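You operate a simulated robot arm through the tools that you are given. There is no shell and no other tool. Be economical: measure what you need, move in short steps, check, and stop when the job is done.

You run a simulated two-armed robot. Do the job below in one go: nothing can be reset, and whatever is moved stays where it is left.

TASK
Take the can that says "fine" from the green top of unit three and leave it on the top of the proof kit cabinet. Put one of the tubs from the green top of unit three on the grey top of unit three. Put the grey bottle from the grey top of unit three on the grey top of unit two and the brown bottle on the front of the plate bench. Push the grille door of unit two shut. Put the yellow bundle on the top of the compressor away on the middle shelf of the roller bench. Open the top guard of unit four. Do these in any order. Set down upright: can, bottle.

It is judged by the outcome, as a careful person would: the job done as asked, and still so three seconds after it is handed in. It fails if anything else is knocked over, pushed out of place, dropped, spilled or broken.

THE ROBOT
Two 7-joint arms with two-finger parallel grippers on one trunk, on a base that drives. Base frame: it is fixed to the floor where the robot stands at the start and does not move with it; the origin is under the middle of the robot, x ahead of it, y to its left, z up. Units: m, degrees, N and s.
The left shoulder is at the start at [0.02, 0.113, 1.372], the right one opposite. Places, roughly: bottle [0.75, -1.5, 1]; front of the plate bench (18x110 cm) [2.28, 2.7, 0.9]; grey can, white can [0.5, 0, 1]; grey top of unit three [0.6, -1.5, 1]; grey top of unit two [2.2, -1.5, 1]; grille door of unit two [1.9, -0.7, 0.4]; middle shelf of the roller bench (84x22 cm) [-5.32, -3.32, 0.48]; top guard of unit four [-0.9, -0.7, 1]; top of the proof kit cabinet [-2.8, -3.1, 0.8]; tub [0.5, 0, 1]; yellow bundle (10x6x5 cm) [4.3, -2, 0.6]. Payload 1.57 kg a hand.
Tool frame (each hand has its own): the origin (TCP) lies between the finger pads and is the grasp point; the fingertips stand 0.03 m ahead of it; z points along the fingers, y is the line along which they close. The gripper opens to 0.08 m. The fingers are 0.017 m wide and 0.012 m thick; the gripper's body (0.04 by 0.082 m) begins 0.08 m behind the TCP.
Orientation is told as [roll, pitch, yaw] about the base's x, y, z axes, in that order, counted from this pose: with the fingers straight down and closing along the base's y, the tool's x points along the base's -x, its y along +y and its z along -z.

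THE INTERFACE
- The arms move only by the tool send_rows. It takes "left_motion", "right_motion" or both (then of equal length, played together; a hand with none holds still); each is a list of rows, each a list of 7 numbers: the shift along the base's x, y, z in m, then the turn, a rotation vector about the base's x, y, z in degrees, then the opening, from 0 (shut) to 1 (fully open). In form: [[x, y, z, ax, ay, az, jaw], ...]. A call has 1 to 20 rows; each row is the pose to reach, as a shift and turn from the pose commanded when the call began. A row lasts 0.2 s, in which the tool goes at most 0.05 m and 8.6 degrees; a call with a longer step from one row to the next is refused whole, and so is a gripper value outside its range. Where a pose cannot be reached the arm comes as near as it can. A force on the tool above 40 N (or 10 N above the force at the start of the call, whichever is more), or a blocked arm, ends the call early, and 0.2 s more pass. The fingers move at their own pace (about 0.045 m/s each) and stop on an object; they squeeze with about 43 N. The grip force told is the motor's: it shows also when the fingers shut on nothing. Time passes only in rows, and 0.2 s behind the last, so rows that repeat a pose let the fingers close. The reply holds the time, the measured pose of the TCP, the force on the tool along the base axes, the opening and the grip force, in the units named above and with some noise, with the torque about the TCP (base axes, N m) and any sound that the robot's microphone picked up.
- Cameras (640 x 400 px; columns grow to the right, rows downward): "scene" is now at [0.0382, -0.0747, 1.4821]; the picture's right is [-0.93, -0.36, 0.00], its down [-0.25, 0.65, -0.72] and it looks along [0.25, -0.67, -0.70] (base axes); focal length 214 px, centre (320, 200). "left" rides on the left gripper at [0.072, 0.007, -0.122] in its tool frame; the picture's right is [-0.09, 1.00, 0.00], its down [-0.84, -0.08, -0.54] and it looks along [-0.54, -0.05, 0.84] (tool axes); focal length 238 px, centre (320, 200). "right" rides on the right gripper at [0.072, -0.007, -0.122] in its tool frame; the picture's right is [0.09, 1.00, 0.00], its down [-0.84, 0.08, -0.54] and it looks along [-0.54, 0.05, 0.84] (tool axes); focal length 238 px, centre (320, 200). There is no depth. A picture from a camera that has moved, and an enlarged one, comes with that camera's place and axes in the base frame and with its lens.
- get_image(camera): a new picture of that camera. No time passes.
- raise_lower(by): slides the trunk up (or, below 0, down) by that many m; the arms and the scene camera ride with it, the base frame stays. It gives what a move gives, with no picture.
- steer(legs): drives the robot by 1 to 6 legs, each [ahead, left, turn to the left] in m, m and degrees, along the robot's own axes; the way and the turn of a leg run together, so that a leg with both is an arc; at most 1.5 m and 180 degrees a leg. The arms and the cameras ride along, it lands a little off, and it stops where it bumps. It gives what a move gives.
- turn_head(pan, tilt): turns the head with the scene camera to pan (to the left, within 80 degrees either way) and tilt (down, from -29 to 69), counted from straight ahead of the robot. It gives what a move gives.
- inspect(camera, box): a new picture of the part [left, top, right, bottom] of that camera's present view, enlarged. No time passes.
- close_job(): hands the job in; it is judged then, once.

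Work in short steps. Places have to be worked out from the pictures, the camera data and where the tool is seen: move nearer, look again, correct. Check each grasp and each placing, and mend what went wrong. You have 186 turns and 174 pictures in all, those below and enlarged ones among them. Open the grippers and draw the arms clear of the work before you hand the job in, unless the task says otherwise; then end with one line.

The tools are called after ">>>" as name(argument=value, ...) on one line, values as JSON. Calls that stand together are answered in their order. send_rows: Moves the arms, as the interface text tells. Its arguments: {"type":"object","properties":{"left_motion":{"type":"array","items":{"type":"array","items":{"type":"number"}}},"right_motion":{"type":"array","items":{"type":"array","items":{"type":"number"}}}},"required":[]} The other tools are called the same way: raise_lower (by) slides the trunk up or down; steer (legs) drives the base; turn_head (pan, tilt) turns the head that bears the scene camera; get_image (camera) takes a picture; inspect (camera, box) takes an enlarged picture of a part of a camera's view; close_job () hands the job in.

At the start:

```text
clock: 0.0
left_eef_pos: [0.4528, 0.0912, 1.4183]
left_ee_rot: [0.0, 0.0, 0.1]
left_wrist_force: [0.0, -0.2, -0.1]
left_torque: [0.05, 0.02, -0.03]
left_finger_gap: 0.0799
left_grip_force: 0.0
right_eef_pos: [0.3315, -0.2253, 1.4027]
right_ee_rot: [0.0, 0.1, 0.0]
right_wrist_force: [0.3, 0.0, -0.2]
right_torque: [0.02, 0.01, 0.02]
right_finger_gap: 0.0802
right_grip_force: 0.1
trunk travel left (down, up): [-0.425, 0.145]
robot x, y, heading: [-0.0009, -0.0026, -0.1]
head pan, tilt: [-69.2, 44.3]
```

scene: 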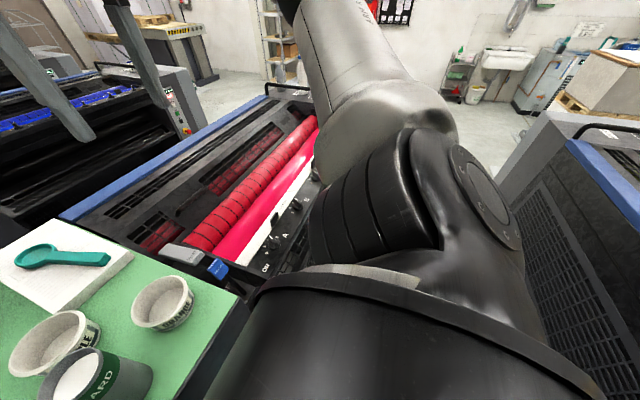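
right: 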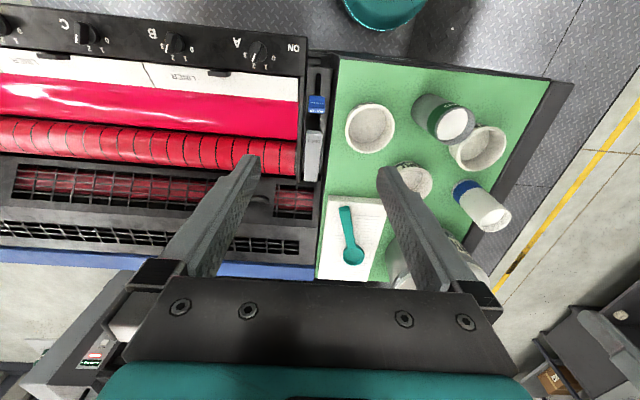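
left: 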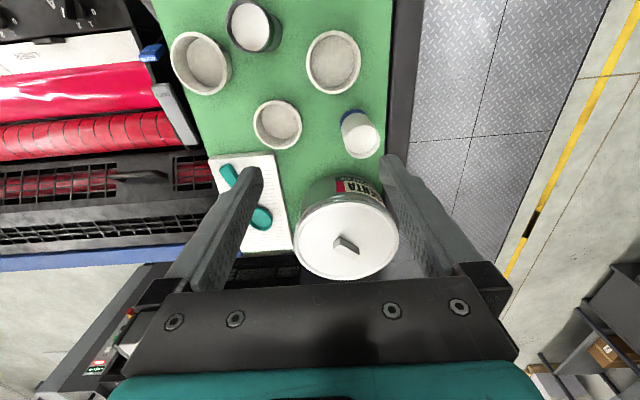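

The hands are above the green top, with cans and tubs in view below them. I'll turn the head to look straight ahead and down at it.

>>> turn_head(pan=0, tilt=50)

>>> get_image(camera="scene")

>>> inspect(camera="left", box=[140, 0, 420, 290])

```text
clock: 1.4
left_eef_pos: [0.4531, 0.093, 1.42]
left_ee_rot: [0.1, 0.0, 0.2]
left_wrist_force: [0.6, 0.6, -0.1]
left_torque: [-0.01, -0.03, -0.03]
left_finger_gap: 0.08
left_grip_force: 0.1
right_eef_pos: [0.3316, -0.2256, 1.4018]
right_ee_rot: [0.0, 0.0, 0.0]
right_wrist_force: [0.3, -0.4, -0.9]
right_torque: [0.01, -0.01, -0.02]
right_finger_gap: 0.08
right_grip_force: 0.0
trunk travel left (down, up): [-0.425, 0.145]
robot x, y, heading: [-0.0012, 0.0009, 0.3]
head pan, tilt: [0.0, 50.0]
```

```text
170 pictures are left
camera scene: at [0.086, 0.0018, 1.4742], right [0.0, -1.0, 0.0], down [-0.77, 0.0, -0.64], along [0.64, 0.0, -0.77], focal length 214 px, centre (320, 200)
```

scene: 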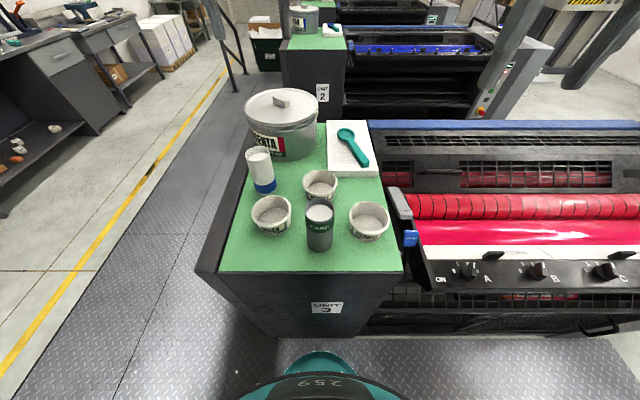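

```text
1.38 times, centred on (280, 145) of left
camera zoom: at [0.3815, 0.0987, 1.5409], right [0.09, 1.0, 0.0], down [0.84, -0.08, 0.54], along [0.54, -0.05, -0.84], focal length 329 px, centre (375, 276)
```

zoom: 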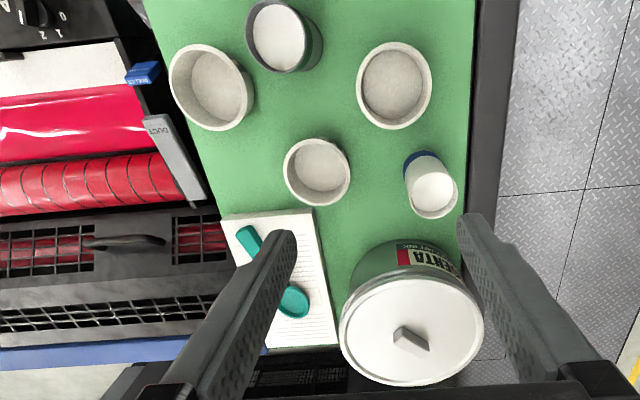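

Two cans stand here, a grey one ("CARD"?) and a white one. I'll zoom in to read their labels.

>>> inspect(camera="scene", box=[210, 130, 410, 270])

>>> inspect(camera="right", box=[320, 50, 560, 290])

>>> turn_head(pan=-40, tilt=30)

>>> get_image(camera="scene")

>>> turn_head(pan=10, tilt=15)

>>> get_image(camera="scene")

```text
2.86 times, centred on (310, 200) of scene
camera zoom: at [0.086, 0.0018, 1.4742], right [0.0, -1.0, 0.0], down [-0.77, 0.0, -0.64], along [0.64, 0.0, -0.77], focal length 613 px, centre (349, 200)
```

zoom: 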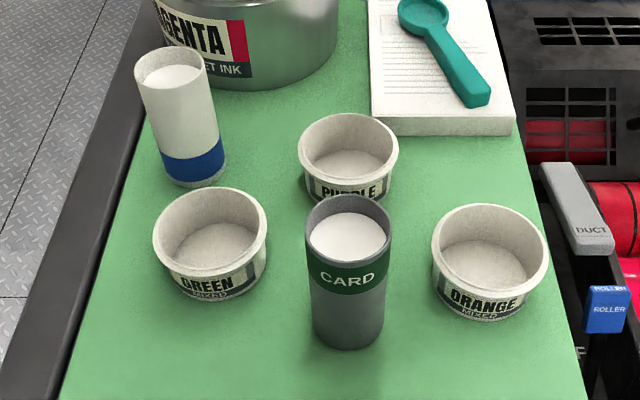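

```text
1.67 times, centred on (440, 170) of right
camera zoom: at [0.2593, -0.2328, 1.5254], right [-0.09, 1.0, 0.0], down [0.84, 0.08, 0.54], along [0.54, 0.05, -0.84], focal length 397 px, centre (120, 250)
```

zoom: 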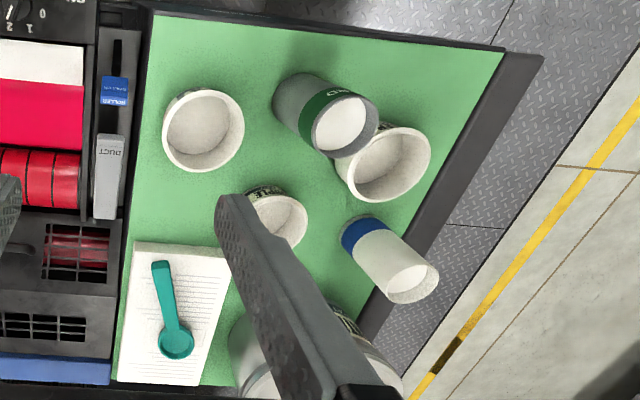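

```text
clock: 2.5
left_eef_pos: [0.4533, 0.0929, 1.4181]
left_ee_rot: [0.0, -0.1, 0.2]
left_wrist_force: [-0.2, 0.3, 0.4]
left_torque: [-0.02, 0.02, -0.03]
left_finger_gap: 0.0799
left_grip_force: 0.1
right_eef_pos: [0.3325, -0.2269, 1.402]
right_ee_rot: [-0.1, 0.0, 0.0]
right_wrist_force: [0.0, -0.5, 0.5]
right_torque: [0.01, 0.01, 0.03]
right_finger_gap: 0.08
right_grip_force: 0.1
trunk travel left (down, up): [-0.425, 0.145]
robot x, y, heading: [0.0011, 0.0002, -0.2]
head pan, tilt: [-40.0, 30.0]
```

```text
166 pictures are left
camera scene: at [0.0784, -0.0562, 1.5036], right [-0.64, -0.77, 0.0], down [-0.38, 0.32, -0.87], along [0.66, -0.56, -0.5], focal length 214 px, centre (320, 200)
```

scene: 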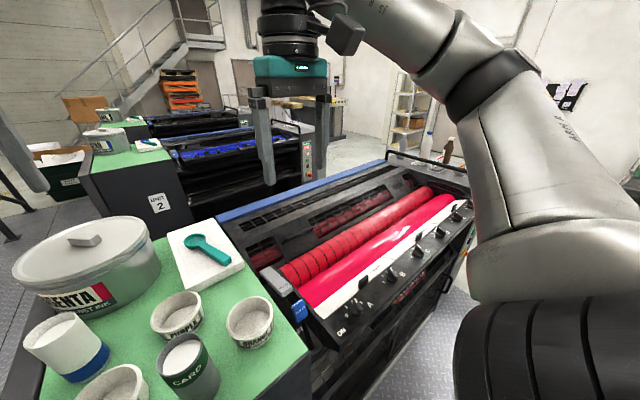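

```text
clock: 3.6
left_eef_pos: [0.4526, 0.0928, 1.4187]
left_ee_rot: [0.0, 0.0, 0.1]
left_wrist_force: [0.2, 0.4, 1.2]
left_torque: [0.0, 0.02, 0.0]
left_finger_gap: 0.0799
left_grip_force: 0.1
right_eef_pos: [0.331, -0.2248, 1.4035]
right_ee_rot: [0.0, 0.0, 0.0]
right_wrist_force: [0.5, -0.2, 0.6]
right_torque: [0.03, -0.02, 0.01]
right_finger_gap: 0.08
right_grip_force: 0.0
trunk travel left (down, up): [-0.425, 0.145]
robot x, y, heading: [-0.0016, 0.0, 0.1]
head pan, tilt: [10.0, 15.0]
```

```text
165 pictures are left
camera scene: at [0.101, 0.018, 1.5279], right [0.17, -0.98, 0.0], down [-0.26, -0.04, -0.97], along [0.95, 0.17, -0.26], focal length 214 px, centre (320, 200)
```

scene: 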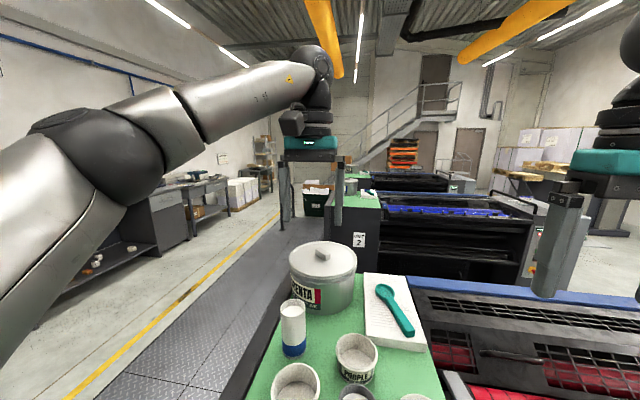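

The grey can reads CARD and the white can's label faces away. I'll look right and down the lane toward unit four before planning drives.

>>> turn_head(pan=-80, tilt=25)

>>> get_image(camera="scene")

>>> turn_head(pan=80, tilt=25)

>>> get_image(camera="scene")

```text
clock: 5.3
left_eef_pos: [0.454, 0.0925, 1.4192]
left_ee_rot: [0.0, -0.1, 0.1]
left_wrist_force: [-0.1, 0.6, -0.3]
left_torque: [-0.07, 0.02, 0.0]
left_finger_gap: 0.0801
left_grip_force: 0.0
right_eef_pos: [0.3312, -0.2255, 1.4028]
right_ee_rot: [0.0, 0.0, 0.0]
right_wrist_force: [0.5, 1.2, -0.9]
right_torque: [-0.01, 0.0, 0.0]
right_finger_gap: 0.0799
right_grip_force: 0.1
trunk travel left (down, up): [-0.425, 0.145]
robot x, y, heading: [-0.0006, -0.0038, 0.0]
head pan, tilt: [-80.0, 25.0]
```

```text
164 pictures are left
camera scene: at [0.0251, -0.0888, 1.5117], right [-0.98, -0.17, 0.0], down [-0.07, 0.42, -0.91], along [0.16, -0.89, -0.42], focal length 214 px, centre (320, 200)
```

scene: 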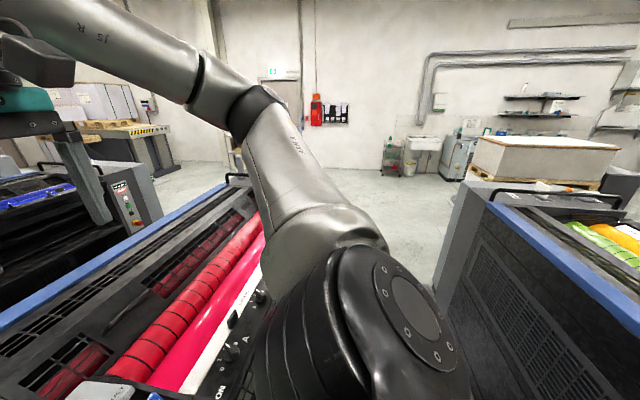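

```text
clock: 7.8
left_eef_pos: [0.4525, 0.0917, 1.4192]
left_ee_rot: [0.0, 0.0, 0.0]
left_wrist_force: [0.0, -0.7, 0.5]
left_torque: [0.02, 0.01, 0.0]
left_finger_gap: 0.0798
left_grip_force: 0.0
right_eef_pos: [0.3318, -0.2256, 1.403]
right_ee_rot: [0.0, 0.1, 0.1]
right_wrist_force: [0.4, -0.9, -1.1]
right_torque: [0.0, 0.02, 0.01]
right_finger_gap: 0.0797
right_grip_force: 0.0
trunk travel left (down, up): [-0.425, 0.145]
robot x, y, heading: [0.0004, 0.0001, -0.1]
head pan, tilt: [80.0, 25.0]
```

```text
163 pictures are left
camera scene: at [0.0251, 0.0926, 1.5116], right [0.98, -0.17, 0.0], down [-0.07, -0.42, -0.91], along [0.16, 0.89, -0.42], focal length 214 px, centre (320, 200)
```

scene: 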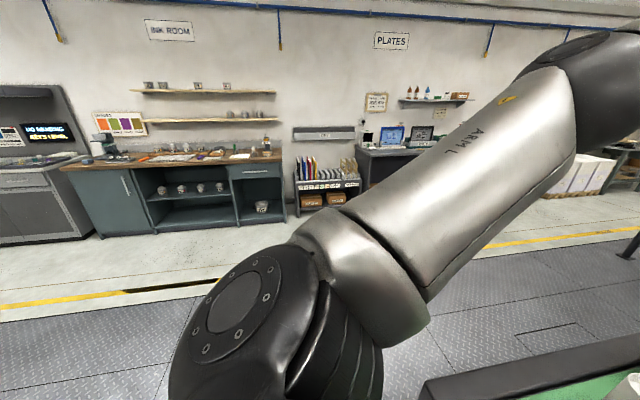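

The orange tub's rim centre works out at about (0.38, -0.12, 1.07) on a table near z 1.0. It is wider than the gripper, so I'll pinch its near rim. I'll bring the right hand above that point, turned 90° so it closes along x.

>>> send_rows(right_motion=[[0, 0.01, -0.02, 0, 0, 8.2, 1], [0, 0.02, -0.04, 0, 0, 16.4, 1], [0, 0.03, -0.06, 0, 0, 24.6, 1], [0, 0.04, -0.08, 0, 0, 32.8, 1], [0, 0.05, -0.1, 0, 0, 41, 1], [0, 0.06, -0.12, 0, 0, 49.2, 1], [0, 0.07, -0.14, 0, 0, 57.4, 1], [0, 0.08, -0.16, 0, 0, 65.6, 1], [0, 0.09, -0.18, 0, 0, 73.8, 1], [0, 0.1, -0.2, 0, 0, 82, 1], [0.002, 0.105, -0.22, 0, 0, 90, 1], [0.002, 0.105, -0.24, 0, 0, 90, 1]])

>>> get_image(camera="right")

>>> turn_head(pan=-10, tilt=60)

>>> get_image(camera="scene")

```text
clock: 10.4
left_eef_pos: [0.4539, 0.0893, 1.4194]
left_ee_rot: [0.1, 0.0, 0.0]
left_wrist_force: [-0.3, -0.8, -0.8]
left_torque: [0.07, 0.04, -0.01]
left_finger_gap: 0.0799
left_grip_force: 0.0
right_eef_pos: [0.2654, -0.0787, 1.1762]
right_ee_rot: [-2.1, 0.8, 89.0]
right_wrist_force: [0.5, -0.1, -0.1]
right_torque: [0.04, 0.04, 0.01]
right_finger_gap: 0.0802
right_grip_force: 0.1
right hand out of reach, approached as far as the arm can: row 9, 10, 11, 12
trunk travel left (down, up): [-0.425, 0.145]
robot x, y, heading: [-0.0051, -0.002, 0.1]
head pan, tilt: [80.0, 25.0]
```

```text
162 pictures are left
camera right: at [0.2665, -0.1493, 1.2996], right [-1.0, -0.07, -0.03], down [-0.08, 0.85, 0.53], along [-0.01, 0.53, -0.85], focal length 238 px, centre (320, 200)
```

right: 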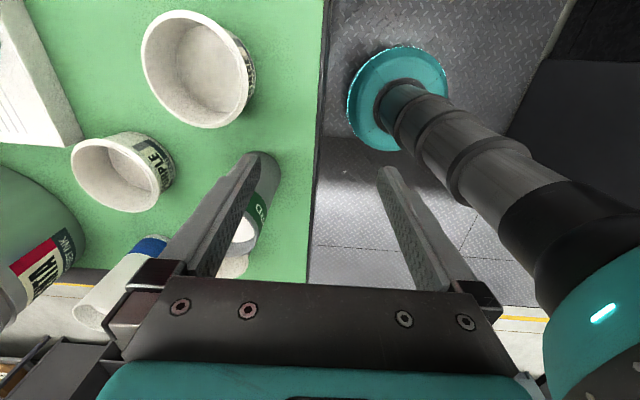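

```text
clock: 12.0
left_eef_pos: [0.454, 0.0919, 1.4183]
left_ee_rot: [0.1, 0.0, 0.1]
left_wrist_force: [-0.4, 0.5, 0.3]
left_torque: [-0.01, 0.01, -0.01]
left_finger_gap: 0.0802
left_grip_force: 0.2
right_eef_pos: [0.264, -0.0758, 1.1764]
right_ee_rot: [-2.1, 0.9, 89.1]
right_wrist_force: [-0.3, -0.4, -0.4]
right_torque: [-0.02, 0.0, 0.0]
right_finger_gap: 0.0803
right_grip_force: 0.0
trunk travel left (down, up): [-0.425, 0.145]
robot x, y, heading: [-0.0008, -0.0018, 0.1]
head pan, tilt: [-10.0, 60.0]
```

```text
161 pictures are left
camera scene: at [0.0747, -0.0096, 1.4616], right [-0.17, -0.98, 0.0], down [-0.85, 0.15, -0.5], along [0.49, -0.09, -0.87], focal length 214 px, centre (320, 200)
```

scene: 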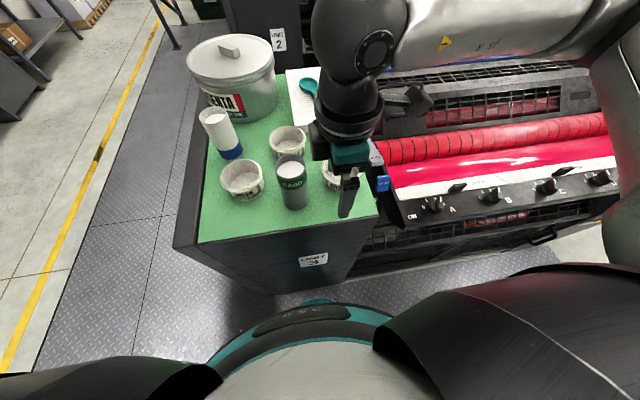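

Reach with the tool down is short at this trunk height and longer near shoulder level. I'll raise both hands and draw them back, then lower the trunk by 0.3.

>>> send_rows(left_motion=[[-0.02, 0, 0.03, 0, 0, 0, 1], [-0.05, 0, 0.06, 0, 0, 0, 1], [-0.08, 0.01, 0.09, 0, 0, 0, 1], [-0.11, 0.02, 0.12, 0, 0, 0, 1], [-0.14, 0.03, 0.15, 0, 0, 0, 1], [-0.14, 0.03, 0.17, 0, 0, 0, 1]], right_motion=[[0, -0.01, 0.04, 0, 0, 0, 1], [0, -0.02, 0.08, 0, 0, 0, 1], [0, -0.03, 0.12, 0, 0, 0, 1], [0, -0.04, 0.16, 0, 0, 0, 1], [0, -0.05, 0.2, 0, 0, 0, 1], [0, -0.05, 0.24, 0, 0, 0, 1]])

>>> raise_lower(by=-0.28)

```text
clock: 13.4
left_eef_pos: [0.3108, 0.1196, 1.5814]
left_ee_rot: [-0.2, -0.1, -0.1]
left_wrist_force: [0.0, 0.1, -0.1]
left_torque: [0.01, -0.01, -0.02]
left_finger_gap: 0.0799
left_grip_force: 0.1
left hand out of reach, approached as far as the arm can: row 6
right_eef_pos: [0.233, -0.1018, 1.3992]
right_ee_rot: [0.2, 0.0, 89.6]
right_wrist_force: [24.5, -11.7, -5.3]
right_torque: [1.95, 3.59, 0.27]
right_finger_gap: 0.0801
right_grip_force: 0.1
right hand out of reach, approached as far as the arm can: row 1, 2, 3, 4, 5, 6
trunk travel left (down, up): [-0.425, 0.145]
robot x, y, heading: [-0.0011, 0.0025, 0.1]
head pan, tilt: [-10.0, 60.0]
```

```text
clock: 13.9
left_eef_pos: [0.3129, 0.1212, 1.5703]
left_ee_rot: [-0.1, -0.1, 0.1]
left_wrist_force: [0.1, 0.9, -0.1]
left_torque: [-0.03, -0.01, 0.0]
left_finger_gap: 0.0802
left_grip_force: 0.1
right_eef_pos: [0.2339, -0.1015, 1.3887]
right_ee_rot: [0.1, -0.2, 89.5]
right_wrist_force: [7.0, -2.4, -3.8]
right_torque: [0.39, 0.94, 0.04]
right_finger_gap: 0.0799
right_grip_force: 0.1
trunk travel left (down, up): [-0.414, 0.156]
robot x, y, heading: [-0.0021, -0.0013, 0.0]
head pan, tilt: [-10.0, 60.0]
stopped: the force on the tool passed its limit at 41 N (the readings are from after the stop); the commanded pose is now the measured one
```

The right wrist reads force and the trunk stopped, so something touches near the right hand. I'll look.

>>> get_image(camera="scene")

>>> get_image(camera="right")

```text
160 pictures are left
camera scene: at [0.0762, -0.0099, 1.4517], right [-0.18, -0.98, 0.0], down [-0.84, 0.15, -0.52], along [0.51, -0.09, -0.86], focal length 214 px, centre (320, 200)
```

scene: 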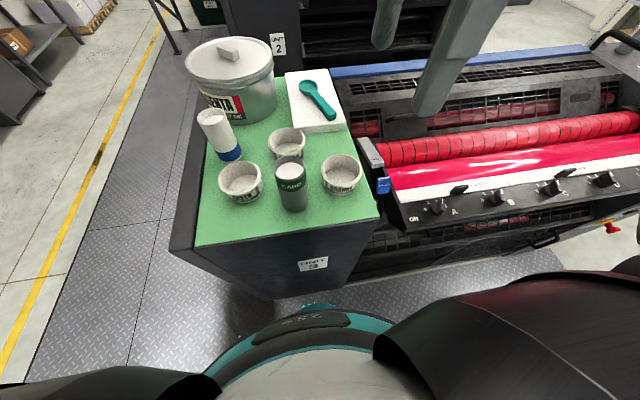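

```text
159 pictures are left
camera right: at [0.2405, -0.1749, 1.511], right [-1.0, -0.08, 0.0], down [-0.07, 0.84, 0.54], along [-0.05, 0.54, -0.84], focal length 238 px, centre (320, 200)
```

right: 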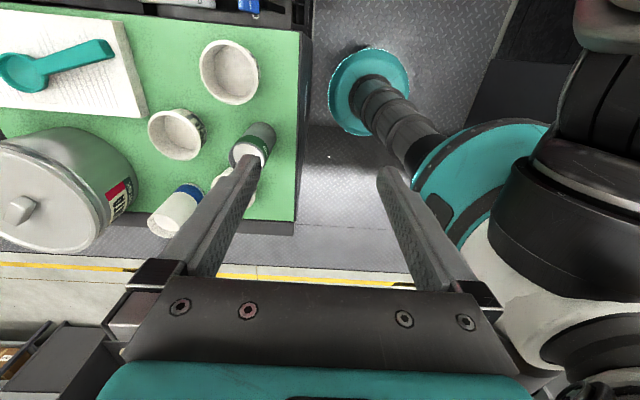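

The right wrist is probably fouling the robot's own trunk. I'll move that hand outward, forward and to the right.

>>> send_rows(right_motion=[[0.03, -0.03, 0, 0, 0, 0, 1], [0.06, -0.06, 0, 0, 0, -5, 1], [0.09, -0.09, 0, 0, 0, -10, 1], [0.1, -0.12, 0, 0, 0, -15, 1]])

>>> raise_lower(by=-0.25)

```text
clock: 14.9
left_eef_pos: [0.3117, 0.1199, 1.57]
left_ee_rot: [0.1, 0.0, 0.0]
left_wrist_force: [0.0, 0.6, 0.5]
left_torque: [0.02, -0.02, 0.01]
left_finger_gap: 0.0802
left_grip_force: 0.0
right_eef_pos: [0.2709, -0.1507, 1.3597]
right_ee_rot: [0.0, -0.1, 74.5]
right_wrist_force: [-0.2, 0.8, 0.7]
right_torque: [0.02, 0.03, 0.0]
right_finger_gap: 0.0799
right_grip_force: 0.1
right hand out of reach, approached as far as the arm can: row 1, 2, 3, 4
trunk travel left (down, up): [-0.414, 0.156]
robot x, y, heading: [-0.0016, -0.0002, -0.0]
head pan, tilt: [-10.0, 60.0]
```

```text
clock: 17.5
left_eef_pos: [0.311, 0.12, 1.3202]
left_ee_rot: [-0.1, -0.1, 0.0]
left_wrist_force: [0.7, -0.1, 0.8]
left_torque: [0.02, 0.0, -0.02]
left_finger_gap: 0.0798
left_grip_force: 0.1
right_eef_pos: [0.2707, -0.1501, 1.1105]
right_ee_rot: [0.1, -0.1, 74.5]
right_wrist_force: [0.9, 0.2, -0.3]
right_torque: [0.0, 0.0, 0.01]
right_finger_gap: 0.0798
right_grip_force: 0.1
trunk travel left (down, up): [-0.164, 0.406]
robot x, y, heading: [0.002, -0.0021, 0.0]
head pan, tilt: [-10.0, 60.0]
```

The green tub's left rim, near (0.38, 0.16), has free space around it. I'll take that tub with the left hand at yaw 0, first stopping above the rim.

>>> send_rows(left_motion=[[0.02, 0.01, -0.03, 0, 0, 0, 1], [0.04, 0.02, -0.06, 0, 0, 0, 1], [0.06, 0.03, -0.09, 0, 0, 0, 1], [0.07, 0.043, -0.12, 0, 0, 0, 1], [0.07, 0.043, -0.15, 0, 0, 0, 1], [0.07, 0.043, -0.18, 0, 0, 0, 1]])

>>> get_image(camera="left")

>>> turn_head(pan=5, tilt=45)

>>> get_image(camera="scene")

```text
clock: 18.9
left_eef_pos: [0.3822, 0.1641, 1.1395]
left_ee_rot: [-0.1, -0.1, 0.0]
left_wrist_force: [-0.6, 0.6, -0.6]
left_torque: [-0.03, 0.01, 0.02]
left_finger_gap: 0.0802
left_grip_force: 0.2
right_eef_pos: [0.2721, -0.1497, 1.1094]
right_ee_rot: [0.0, -0.2, 74.5]
right_wrist_force: [-0.3, -0.6, 0.0]
right_torque: [-0.02, 0.03, -0.02]
right_finger_gap: 0.0799
right_grip_force: 0.1
trunk travel left (down, up): [-0.164, 0.406]
robot x, y, heading: [-0.0015, 0.0016, -0.4]
head pan, tilt: [-10.0, 60.0]
```

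```text
158 pictures are left
camera left: at [0.3096, 0.1705, 1.2618], right [0.09, 1.0, 0.0], down [0.84, -0.08, 0.54], along [0.54, -0.05, -0.84], focal length 238 px, centre (320, 200)
```

left: 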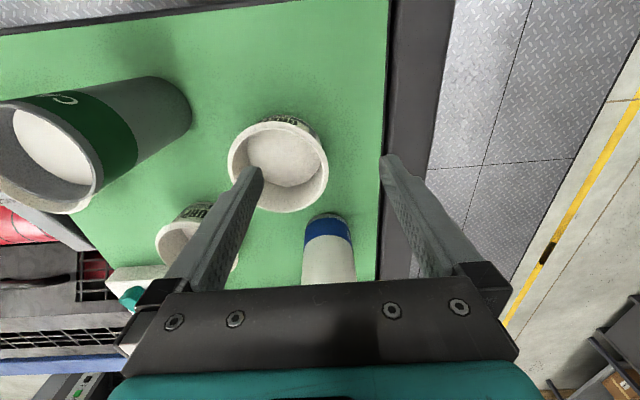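

```text
clock: 19.7
left_eef_pos: [0.3813, 0.1632, 1.1399]
left_ee_rot: [-0.1, 0.0, 0.0]
left_wrist_force: [-0.2, -0.6, -1.0]
left_torque: [-0.02, -0.03, -0.04]
left_finger_gap: 0.0799
left_grip_force: 0.0
right_eef_pos: [0.2711, -0.1513, 1.1098]
right_ee_rot: [0.1, 0.0, 74.5]
right_wrist_force: [0.1, -0.4, 0.2]
right_torque: [-0.02, -0.01, 0.02]
right_finger_gap: 0.08
right_grip_force: 0.0
trunk travel left (down, up): [-0.164, 0.406]
robot x, y, heading: [0.0001, -0.002, 0.1]
head pan, tilt: [5.0, 45.0]
```

```text
157 pictures are left
camera scene: at [0.09, 0.0089, 1.2202], right [0.09, -1.0, 0.0], down [-0.7, -0.06, -0.71], along [0.7, 0.06, -0.71], focal length 214 px, centre (320, 200)
```

scene: 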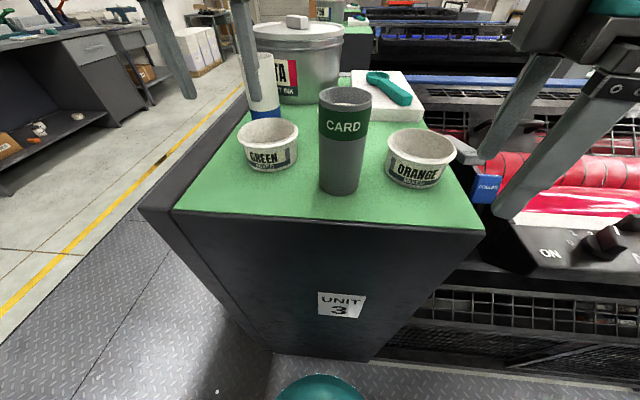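

Two views put the green tub's rim centre at about (0.40, 0.122, 1.053). I'll go down over its left wall and close.

>>> send_rows(left_motion=[[0.018, 0.001, -0.03, 0, 0, 0, 1], [0.018, 0.001, -0.06, 0, 0, 0, 1], [0.018, 0.001, -0.08, 0, 0, 0, 1], [0.018, 0.001, -0.093, 0, 0, 0, 1], [0.018, 0.001, -0.093, 0, 0, 0, 0.5], [0.018, 0.001, -0.093, 0, 0, 0, 0.2], [0.018, 0.001, -0.093, 0, 0, 0, 0], [0.018, 0.001, -0.093, 0, 0, 0, 0], [0.018, 0.001, -0.093, 0, 0, 0, 0]])

>>> get_image(camera="left")

```text
clock: 21.7
left_eef_pos: [0.4001, 0.1631, 1.0477]
left_ee_rot: [-0.2, -0.3, 0.1]
left_wrist_force: [0.4, 1.3, 7.8]
left_torque: [-0.93, 0.71, -0.41]
left_finger_gap: 0.0029
left_grip_force: 13.8
right_eef_pos: [0.2704, -0.1503, 1.1103]
right_ee_rot: [0.1, -0.1, 74.4]
right_wrist_force: [0.0, 0.1, -0.7]
right_torque: [0.02, 0.04, -0.01]
right_finger_gap: 0.0801
right_grip_force: 0.1
trunk travel left (down, up): [-0.164, 0.406]
robot x, y, heading: [0.002, -0.0012, -0.2]
head pan, tilt: [5.0, 45.0]
```

```text
156 pictures are left
camera left: at [0.3278, 0.1712, 1.1697], right [0.09, 1.0, 0.0], down [0.83, -0.07, 0.55], along [0.54, -0.05, -0.84], focal length 238 px, centre (320, 200)
```

left: 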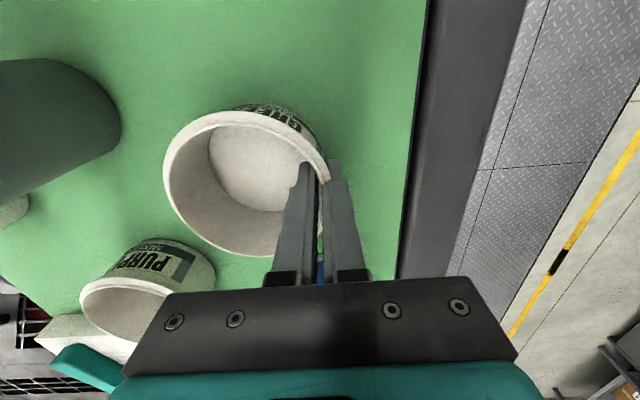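

The wall is pinched with a 3 mm gap. I'll lift straight up and check the hold.

>>> send_rows(left_motion=[[0, 0, 0.02, 0, 0, 0, 0], [0, 0, 0.05, 0, 0, 0, 0], [0, 0, 0.09, 0, 0, 0, 0], [0, 0, 0.13, 0, 0, 0, 0], [-0.02, 0, 0.17, 0, 0, 0, 0], [-0.05, 0, 0.2, 0, 0, 0, 0]])

>>> get_image(camera="left")

>>> get_image(camera="scene")

```text
clock: 23.1
left_eef_pos: [0.3492, 0.1653, 1.2472]
left_ee_rot: [-0.2, -0.1, 0.0]
left_wrist_force: [-0.2, 0.9, 0.2]
left_torque: [0.0, -0.03, -0.05]
left_finger_gap: 0.0
left_grip_force: 21.2
right_eef_pos: [0.2703, -0.1502, 1.1115]
right_ee_rot: [0.2, -0.1, 74.5]
right_wrist_force: [-0.5, -0.2, -0.7]
right_torque: [0.0, 0.0, 0.0]
right_finger_gap: 0.0796
right_grip_force: 0.0
trunk travel left (down, up): [-0.164, 0.406]
robot x, y, heading: [-0.0012, 0.001, 0.0]
head pan, tilt: [5.0, 45.0]
```

```text
155 pictures are left
camera left: at [0.2771, 0.1721, 1.3696], right [0.09, 1.0, 0.0], down [0.84, -0.08, 0.54], along [0.54, -0.05, -0.84], focal length 238 px, centre (320, 200)
```

left: 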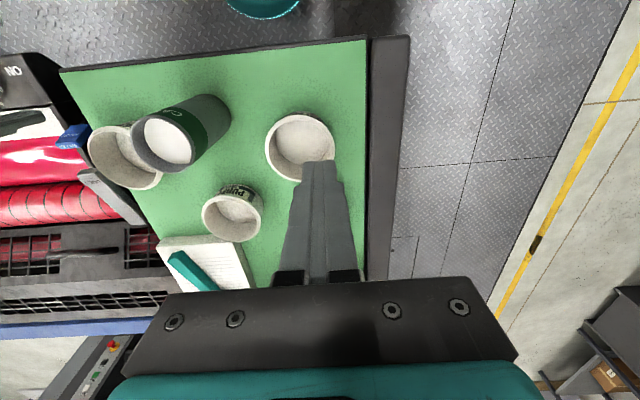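

```text
154 pictures are left
camera scene: at [0.0892, 0.0089, 1.2203], right [0.09, -1.0, 0.0], down [-0.7, -0.06, -0.71], along [0.7, 0.06, -0.71], focal length 214 px, centre (320, 200)
```

scene: 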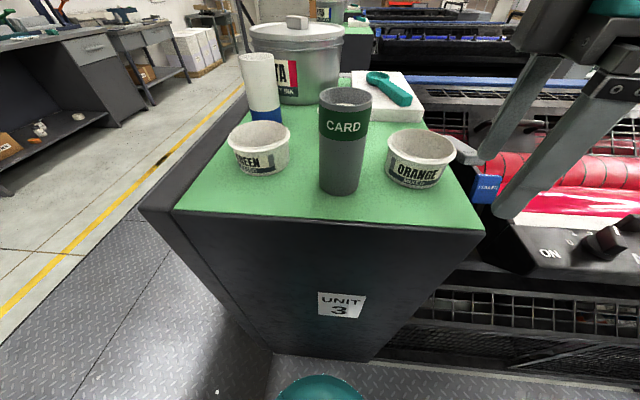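

The tapered wall slipped out and the tub stayed upright, now centred near (0.393, 0.133). I'll grip again with the tool tilted about 11° to match the wall slope and centred on the rim.

>>> send_rows(left_motion=[[0.02, 0.015, -0.03, 0, 0, 0, 0.3], [0.04, 0.034, -0.06, -5.5, 0, 0, 0.7], [0.044, 0.034, -0.1, -11, 0, 0, 1], [0.044, 0.032, -0.1, -11, 0, 0, 1], [0.044, 0.028, -0.13, -11, 0, 0, 1], [0.044, 0.022, -0.16, -11, 0, 0, 1], [0.044, 0.0165, -0.19, -11, 0, 0, 1], [0.044, 0.0135, -0.205, -11, 0, 0, 1], [0.044, 0.0135, -0.205, -11, 0, 0, 1]])

>>> get_image(camera="left")

>>> inspect(camera="scene", box=[200, 60, 360, 180])

```text
clock: 25.1
left_eef_pos: [0.3928, 0.1765, 1.0421]
left_ee_rot: [-11.2, -0.1, 0.2]
left_wrist_force: [-0.2, 0.0, -0.6]
left_torque: [0.0, 0.0, 0.01]
left_finger_gap: 0.0801
left_grip_force: 0.1
right_eef_pos: [0.2713, -0.1504, 1.1102]
right_ee_rot: [0.2, 0.0, 74.5]
right_wrist_force: [-0.3, -0.8, -0.8]
right_torque: [-0.01, -0.02, 0.02]
right_finger_gap: 0.0802
right_grip_force: 0.1
trunk travel left (down, up): [-0.164, 0.406]
robot x, y, heading: [0.0014, -0.0016, 0.2]
head pan, tilt: [5.0, 45.0]
```

```text
153 pictures are left
camera left: at [0.3209, 0.2074, 1.1605], right [0.09, 0.98, -0.19], down [0.84, 0.03, 0.55], along [0.54, -0.21, -0.81], focal length 238 px, centre (320, 200)
```

left: 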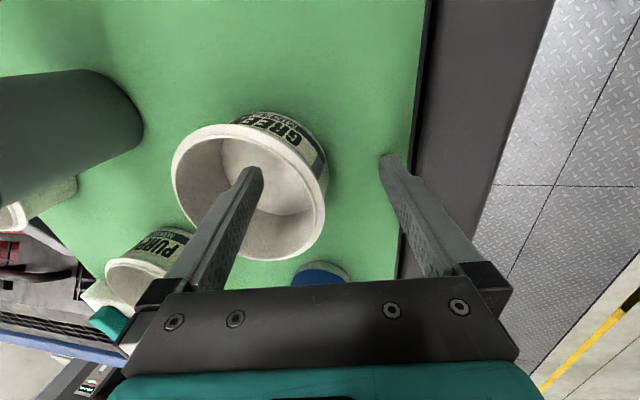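

```text
3.33 times, centred on (280, 120) of scene
camera zoom: at [0.0899, 0.009, 1.2203], right [0.09, -1.0, 0.0], down [-0.7, -0.06, -0.71], along [0.7, 0.06, -0.71], focal length 715 px, centre (453, 467)
```

zoom: 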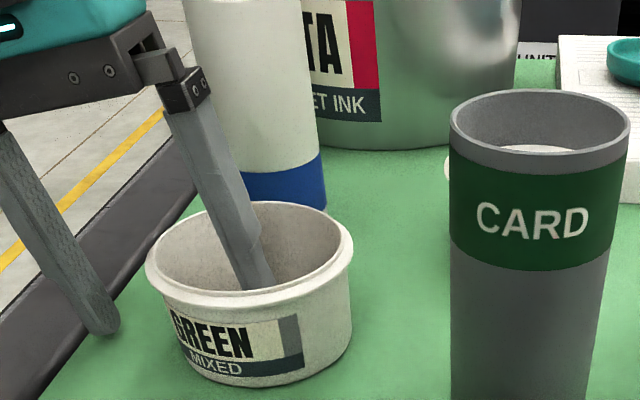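

The wall tapers only about 4–5°, and the centring is good. I'll ease the tilt back, nudge outward and close.

>>> send_rows(left_motion=[[0, 0.004, 0.002, 6.5, 0, 0, 1], [0, 0.004, 0, 6.5, 0, 0, 0.6], [0, 0.004, 0, 6.5, 0, 0, 0.3], [0, 0.004, 0, 6.5, 0, 0, 0], [0, 0.004, 0, 6.5, 0, 0, 0], [0, 0.004, 0, 6.5, 0, 0, 0], [0, 0.004, 0, 6.5, 0, 0, 0]])

>>> get_image(camera="left")

>>> inspect(camera="scene", box=[200, 60, 360, 180])

```text
clock: 26.7
left_eef_pos: [0.3937, 0.1813, 1.0416]
left_ee_rot: [-4.6, -0.1, 0.0]
left_wrist_force: [-0.2, 0.6, 0.7]
left_torque: [0.13, -0.02, 0.02]
left_finger_gap: 0.0027
left_grip_force: 22.9
right_eef_pos: [0.2711, -0.1498, 1.11]
right_ee_rot: [0.2, -0.2, 74.4]
right_wrist_force: [0.8, 0.0, 0.3]
right_torque: [-0.01, -0.03, 0.01]
right_finger_gap: 0.0801
right_grip_force: 0.0
trunk travel left (down, up): [-0.164, 0.406]
robot x, y, heading: [-0.0015, 0.0021, -0.0]
head pan, tilt: [5.0, 45.0]
```

```text
151 pictures are left
camera left: at [0.321, 0.1984, 1.1632], right [0.09, 0.99, -0.08], down [0.84, -0.03, 0.55], along [0.54, -0.12, -0.83], focal length 238 px, centre (320, 200)
```

left: 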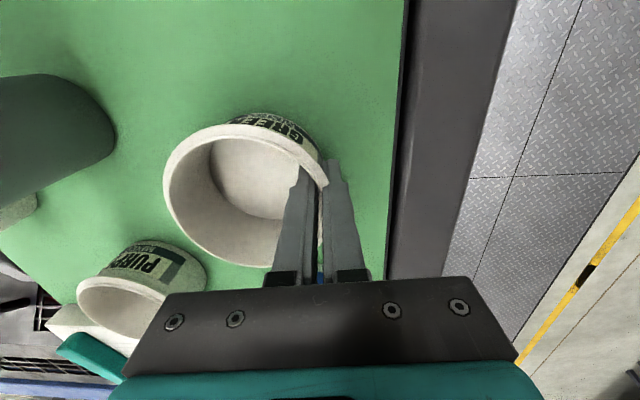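

```text
3.33 times, centred on (280, 120) of scene
camera zoom: at [0.09, 0.0091, 1.2202], right [0.09, -1.0, 0.0], down [-0.7, -0.06, -0.71], along [0.7, 0.06, -0.71], focal length 715 px, centre (453, 467)
```

zoom: 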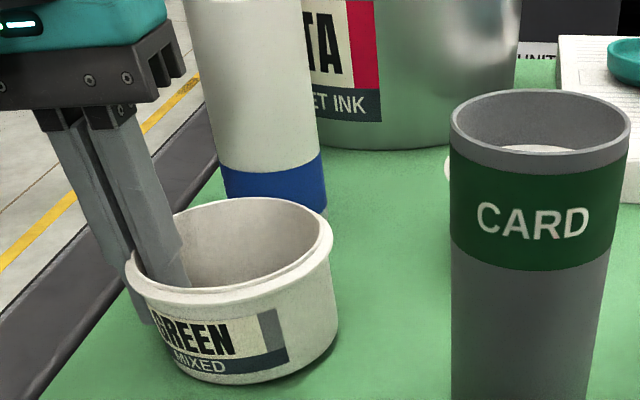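

Now the grip is clean, with no side torque. I'll lift slowly and check.

>>> send_rows(left_motion=[[0, 0, 0.005, 0, 0, 0, 0], [0, 0, 0.012, 0, 0, 0, 0], [0, 0, 0.022, 0, 0, 0, 0], [0, 0, 0.035, 0, 0, 0, 0], [0, 0, 0.05, 0, 0, 0, 0]])

>>> inspect(camera="scene", box=[200, 20, 400, 180])

```text
clock: 27.9
left_eef_pos: [0.3931, 0.181, 1.0923]
left_ee_rot: [-4.5, -0.2, 0.0]
left_wrist_force: [0.3, -0.5, -2.8]
left_torque: [0.12, 0.01, -0.01]
left_finger_gap: 0.0029
left_grip_force: 23.6
right_eef_pos: [0.2725, -0.1511, 1.1092]
right_ee_rot: [0.1, -0.1, 74.6]
right_wrist_force: [-0.1, 0.2, -0.9]
right_torque: [0.01, -0.02, 0.0]
right_finger_gap: 0.0798
right_grip_force: 0.0
trunk travel left (down, up): [-0.164, 0.406]
robot x, y, heading: [-0.003, -0.0023, -0.1]
head pan, tilt: [5.0, 45.0]
```

```text
2.50 times, centred on (300, 100) of scene
camera zoom: at [0.09, 0.009, 1.2202], right [0.09, -1.0, 0.0], down [-0.7, -0.06, -0.71], along [0.7, 0.06, -0.71], focal length 536 px, centre (370, 450)
```

zoom: 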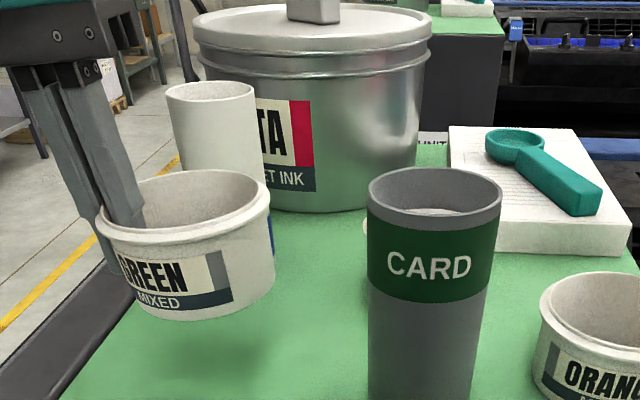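

The tub hangs level. I'll raise it, bring the right hand to a neutral pose, and look down the lane.

>>> send_rows(left_motion=[[-0.01, 0, 0.03, 0, 0, 0, 0], [-0.02, 0, 0.06, 0, 0, 0, 0], [-0.04, 0, 0.09, 0, 0, 0, 0], [-0.06, 0, 0.12, 0, 0, 0, 0], [-0.08, 0, 0.14, 0, 0, 0, 0], [-0.08, 0, 0.14, 0, 0, 0, 0], [-0.08, 0, 0.14, 0, 0, 0, 0], [-0.08, 0, 0.14, 0, 0, 0, 0], [-0.08, 0, 0.14, 0, 0, 0, 0], [-0.08, 0, 0.14, 0, 0, 0, 0]], right_motion=[[0, -0.005, 0.01, 0, 0, -7.5, 1], [0, -0.01, 0.03, 0, 0, -15, 1], [0, -0.015, 0.04, 0, 0, -22.5, 1], [0, -0.02, 0.05, 0, 0, -30, 1], [0, -0.025, 0.06, 0, 0, -37.5, 1], [0, -0.03, 0.07, 0, 0, -45, 1], [0, -0.04, 0.08, 0, 0, -52.5, 1], [0, -0.05, 0.09, 0, 0, -60, 1], [0, -0.05, 0.1, 0, 0, -67.5, 1], [0, -0.05, 0.11, 0, 0, -74, 1]])

>>> turn_head(pan=-60, tilt=40)

>>> get_image(camera="scene")

```text
clock: 30.1
left_eef_pos: [0.3122, 0.1813, 1.2312]
left_ee_rot: [-4.6, -0.1, 0.1]
left_wrist_force: [-0.4, 0.1, -2.7]
left_torque: [0.1, -0.04, 0.05]
left_finger_gap: 0.0027
left_grip_force: 24.2
right_eef_pos: [0.2714, -0.2001, 1.2204]
right_ee_rot: [0.1, -0.1, 0.4]
right_wrist_force: [0.2, 0.0, 0.2]
right_torque: [-0.03, 0.01, 0.01]
right_finger_gap: 0.0799
right_grip_force: 0.0
trunk travel left (down, up): [-0.164, 0.406]
robot x, y, heading: [0.0005, -0.0013, 0.2]
head pan, tilt: [5.0, 45.0]
```

```text
clock: 31.4
left_eef_pos: [0.3137, 0.1821, 1.2326]
left_ee_rot: [-4.6, 0.0, 0.1]
left_wrist_force: [0.3, -0.6, -2.7]
left_torque: [0.07, 0.01, -0.06]
left_finger_gap: 0.0025
left_grip_force: 24.2
right_eef_pos: [0.2718, -0.1993, 1.2207]
right_ee_rot: [0.1, -0.1, 0.5]
right_wrist_force: [0.1, -0.5, 0.7]
right_torque: [-0.03, 0.0, 0.01]
right_finger_gap: 0.0802
right_grip_force: 0.0
trunk travel left (down, up): [-0.164, 0.406]
robot x, y, heading: [0.0002, -0.0005, -0.2]
head pan, tilt: [-60.0, 40.0]
```

```text
148 pictures are left
camera scene: at [0.0516, -0.0716, 1.2275], right [-0.87, -0.5, 0.0], down [-0.32, 0.56, -0.77], along [0.38, -0.66, -0.64], focal length 214 px, centre (320, 200)
```

scene: 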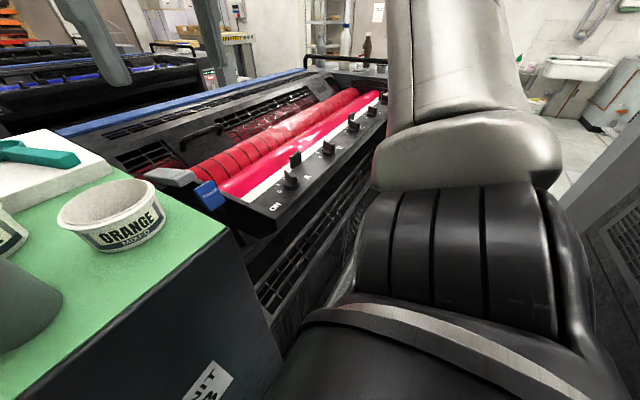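

I'll back up a little and sidestep right along the lane toward the grey top.

>>> steer(legs=[[-0.15, 0, 0], [0, -0.6, 0], [0, -0.6, 0]])

>>> turn_head(pan=-25, tilt=35)

>>> get_image(camera="scene")

```text
clock: 38.8
left_eef_pos: [0.166, -1.0179, 1.2316]
left_ee_rot: [-4.6, -0.2, 0.0]
left_wrist_force: [-0.5, 0.3, -1.6]
left_torque: [0.11, -0.03, 0.0]
left_finger_gap: 0.0027
left_grip_force: 23.9
right_eef_pos: [0.1242, -1.3998, 1.2209]
right_ee_rot: [0.1, -0.1, 0.6]
right_wrist_force: [-0.5, -0.4, 0.2]
right_torque: [-0.02, 0.0, -0.03]
right_finger_gap: 0.0801
right_grip_force: 0.0
trunk travel left (down, up): [-0.164, 0.406]
robot x, y, heading: [-0.1515, -1.2004, -0.0]
head pan, tilt: [-60.0, 40.0]
```

```text
clock: 39.8
left_eef_pos: [0.1655, -1.0189, 1.2319]
left_ee_rot: [-4.6, -0.1, 0.1]
left_wrist_force: [0.0, 0.8, -3.1]
left_torque: [0.1, 0.01, 0.0]
left_finger_gap: 0.0027
left_grip_force: 24.4
right_eef_pos: [0.1234, -1.3992, 1.2207]
right_ee_rot: [0.1, -0.1, 0.7]
right_wrist_force: [0.5, -0.8, -0.7]
right_torque: [-0.01, 0.03, -0.02]
right_finger_gap: 0.0799
right_grip_force: 0.0
trunk travel left (down, up): [-0.164, 0.406]
robot x, y, heading: [-0.1505, -1.199, -0.1]
head pan, tilt: [-25.0, 35.0]
```

```text
147 pictures are left
camera scene: at [-0.0594, -1.2345, 1.235], right [-0.42, -0.91, 0.0], down [-0.52, 0.24, -0.82], along [0.74, -0.35, -0.57], focal length 214 px, centre (320, 200)
```

scene: 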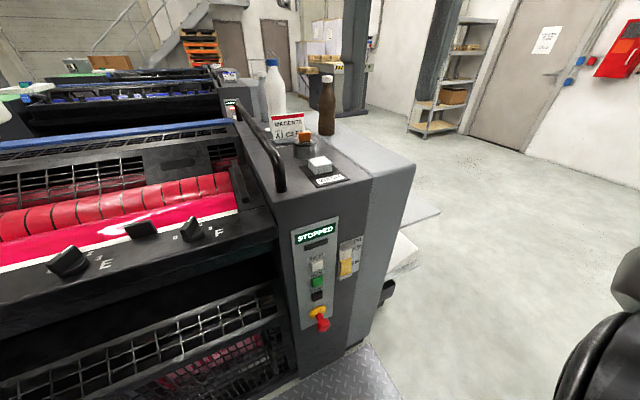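

I see the grey top with both bottles, a small jar, a white block and a label card. I'll sidestep further right for a clear frontal view.

>>> steer(legs=[[0, -0.3, 0], [0.08, 0, 0]])

>>> turn_head(pan=0, tilt=40)

>>> get_image(camera="scene")

>>> get_image(camera="left")

>>> get_image(camera="right")

```text
clock: 42.5
left_eef_pos: [0.2455, -1.3173, 1.2324]
left_ee_rot: [-4.7, 0.0, 0.0]
left_wrist_force: [0.3, -0.2, -2.0]
left_torque: [0.1, 0.04, -0.01]
left_finger_gap: 0.0027
left_grip_force: 24.0
right_eef_pos: [0.2052, -1.7009, 1.2203]
right_ee_rot: [0.1, -0.2, 0.6]
right_wrist_force: [-0.3, 0.5, -1.1]
right_torque: [0.03, 0.06, 0.01]
right_finger_gap: 0.08
right_grip_force: 0.1
trunk travel left (down, up): [-0.164, 0.406]
robot x, y, heading: [-0.0697, -1.4952, -0.1]
head pan, tilt: [-25.0, 35.0]
```

```text
clock: 43.4
left_eef_pos: [0.246, -1.3174, 1.2312]
left_ee_rot: [-4.6, -0.1, 0.1]
left_wrist_force: [0.2, 1.4, -1.1]
left_torque: [0.09, 0.04, -0.01]
left_finger_gap: 0.0027
left_grip_force: 24.5
right_eef_pos: [0.2046, -1.7009, 1.2204]
right_ee_rot: [0.1, -0.1, 0.6]
right_wrist_force: [-0.4, 0.0, -0.4]
right_torque: [0.04, -0.02, 0.02]
right_finger_gap: 0.0801
right_grip_force: 0.0
trunk travel left (down, up): [-0.164, 0.406]
robot x, y, heading: [-0.065, -1.4961, 0.0]
head pan, tilt: [0.0, 40.0]
```

```text
146 pictures are left
camera scene: at [0.0261, -1.4979, 1.2275], right [0.0, -1.0, 0.0], down [-0.64, 0.0, -0.77], along [0.77, 0.0, -0.64], focal length 214 px, centre (320, 200)
```

scene: 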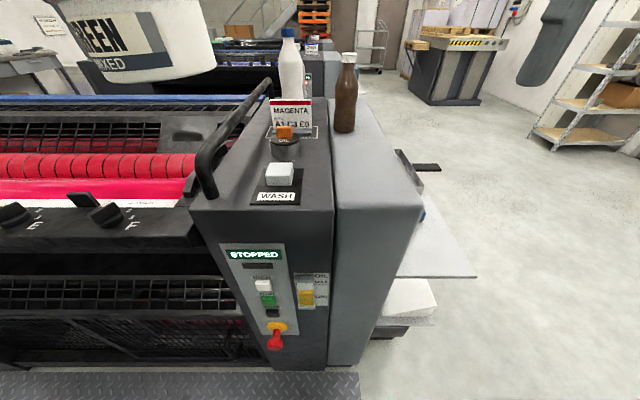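

```text
145 pictures are left
camera left: at [0.1731, -1.3012, 1.3526], right [0.09, 0.99, -0.08], down [0.84, -0.03, 0.55], along [0.54, -0.12, -0.83], focal length 238 px, centre (320, 200)
```

left: 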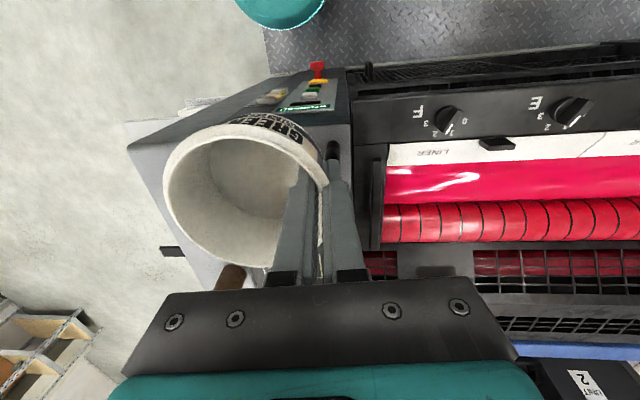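

```text
144 pictures are left
camera right: at [0.1323, -1.708, 1.3424], right [-0.1, 0.99, 0.0], down [0.83, 0.09, 0.54], along [0.54, 0.06, -0.84], focal length 238 px, centre (320, 200)
```

right: 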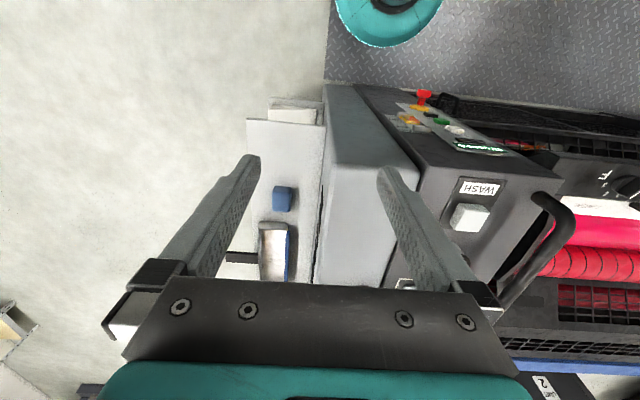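

The grey top has a dark control part and a lighter grey part at right with free space in front of the brown bottle. I'll zoom in to find heights and exact places.

>>> inspect(camera="scene", box=[180, 20, 440, 230])

>>> inspect(camera="right", box=[220, 60, 580, 310])

```text
1.90 times, centred on (310, 125) of scene
camera zoom: at [0.0261, -1.4979, 1.2275], right [0.0, -1.0, 0.0], down [-0.64, 0.0, -0.77], along [0.77, 0.0, -0.64], focal length 408 px, centre (339, 343)
```

zoom: 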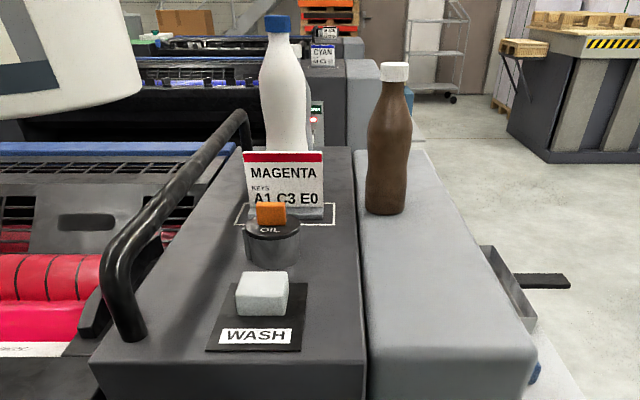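

```text
1.60 times, centred on (400, 185) of right
camera zoom: at [0.1323, -1.708, 1.3424], right [-0.1, 0.99, 0.0], down [0.83, 0.09, 0.54], along [0.54, 0.06, -0.84], focal length 381 px, centre (192, 224)
```

zoom: 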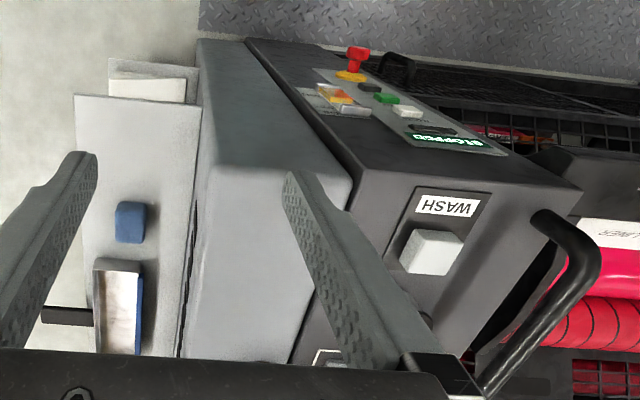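

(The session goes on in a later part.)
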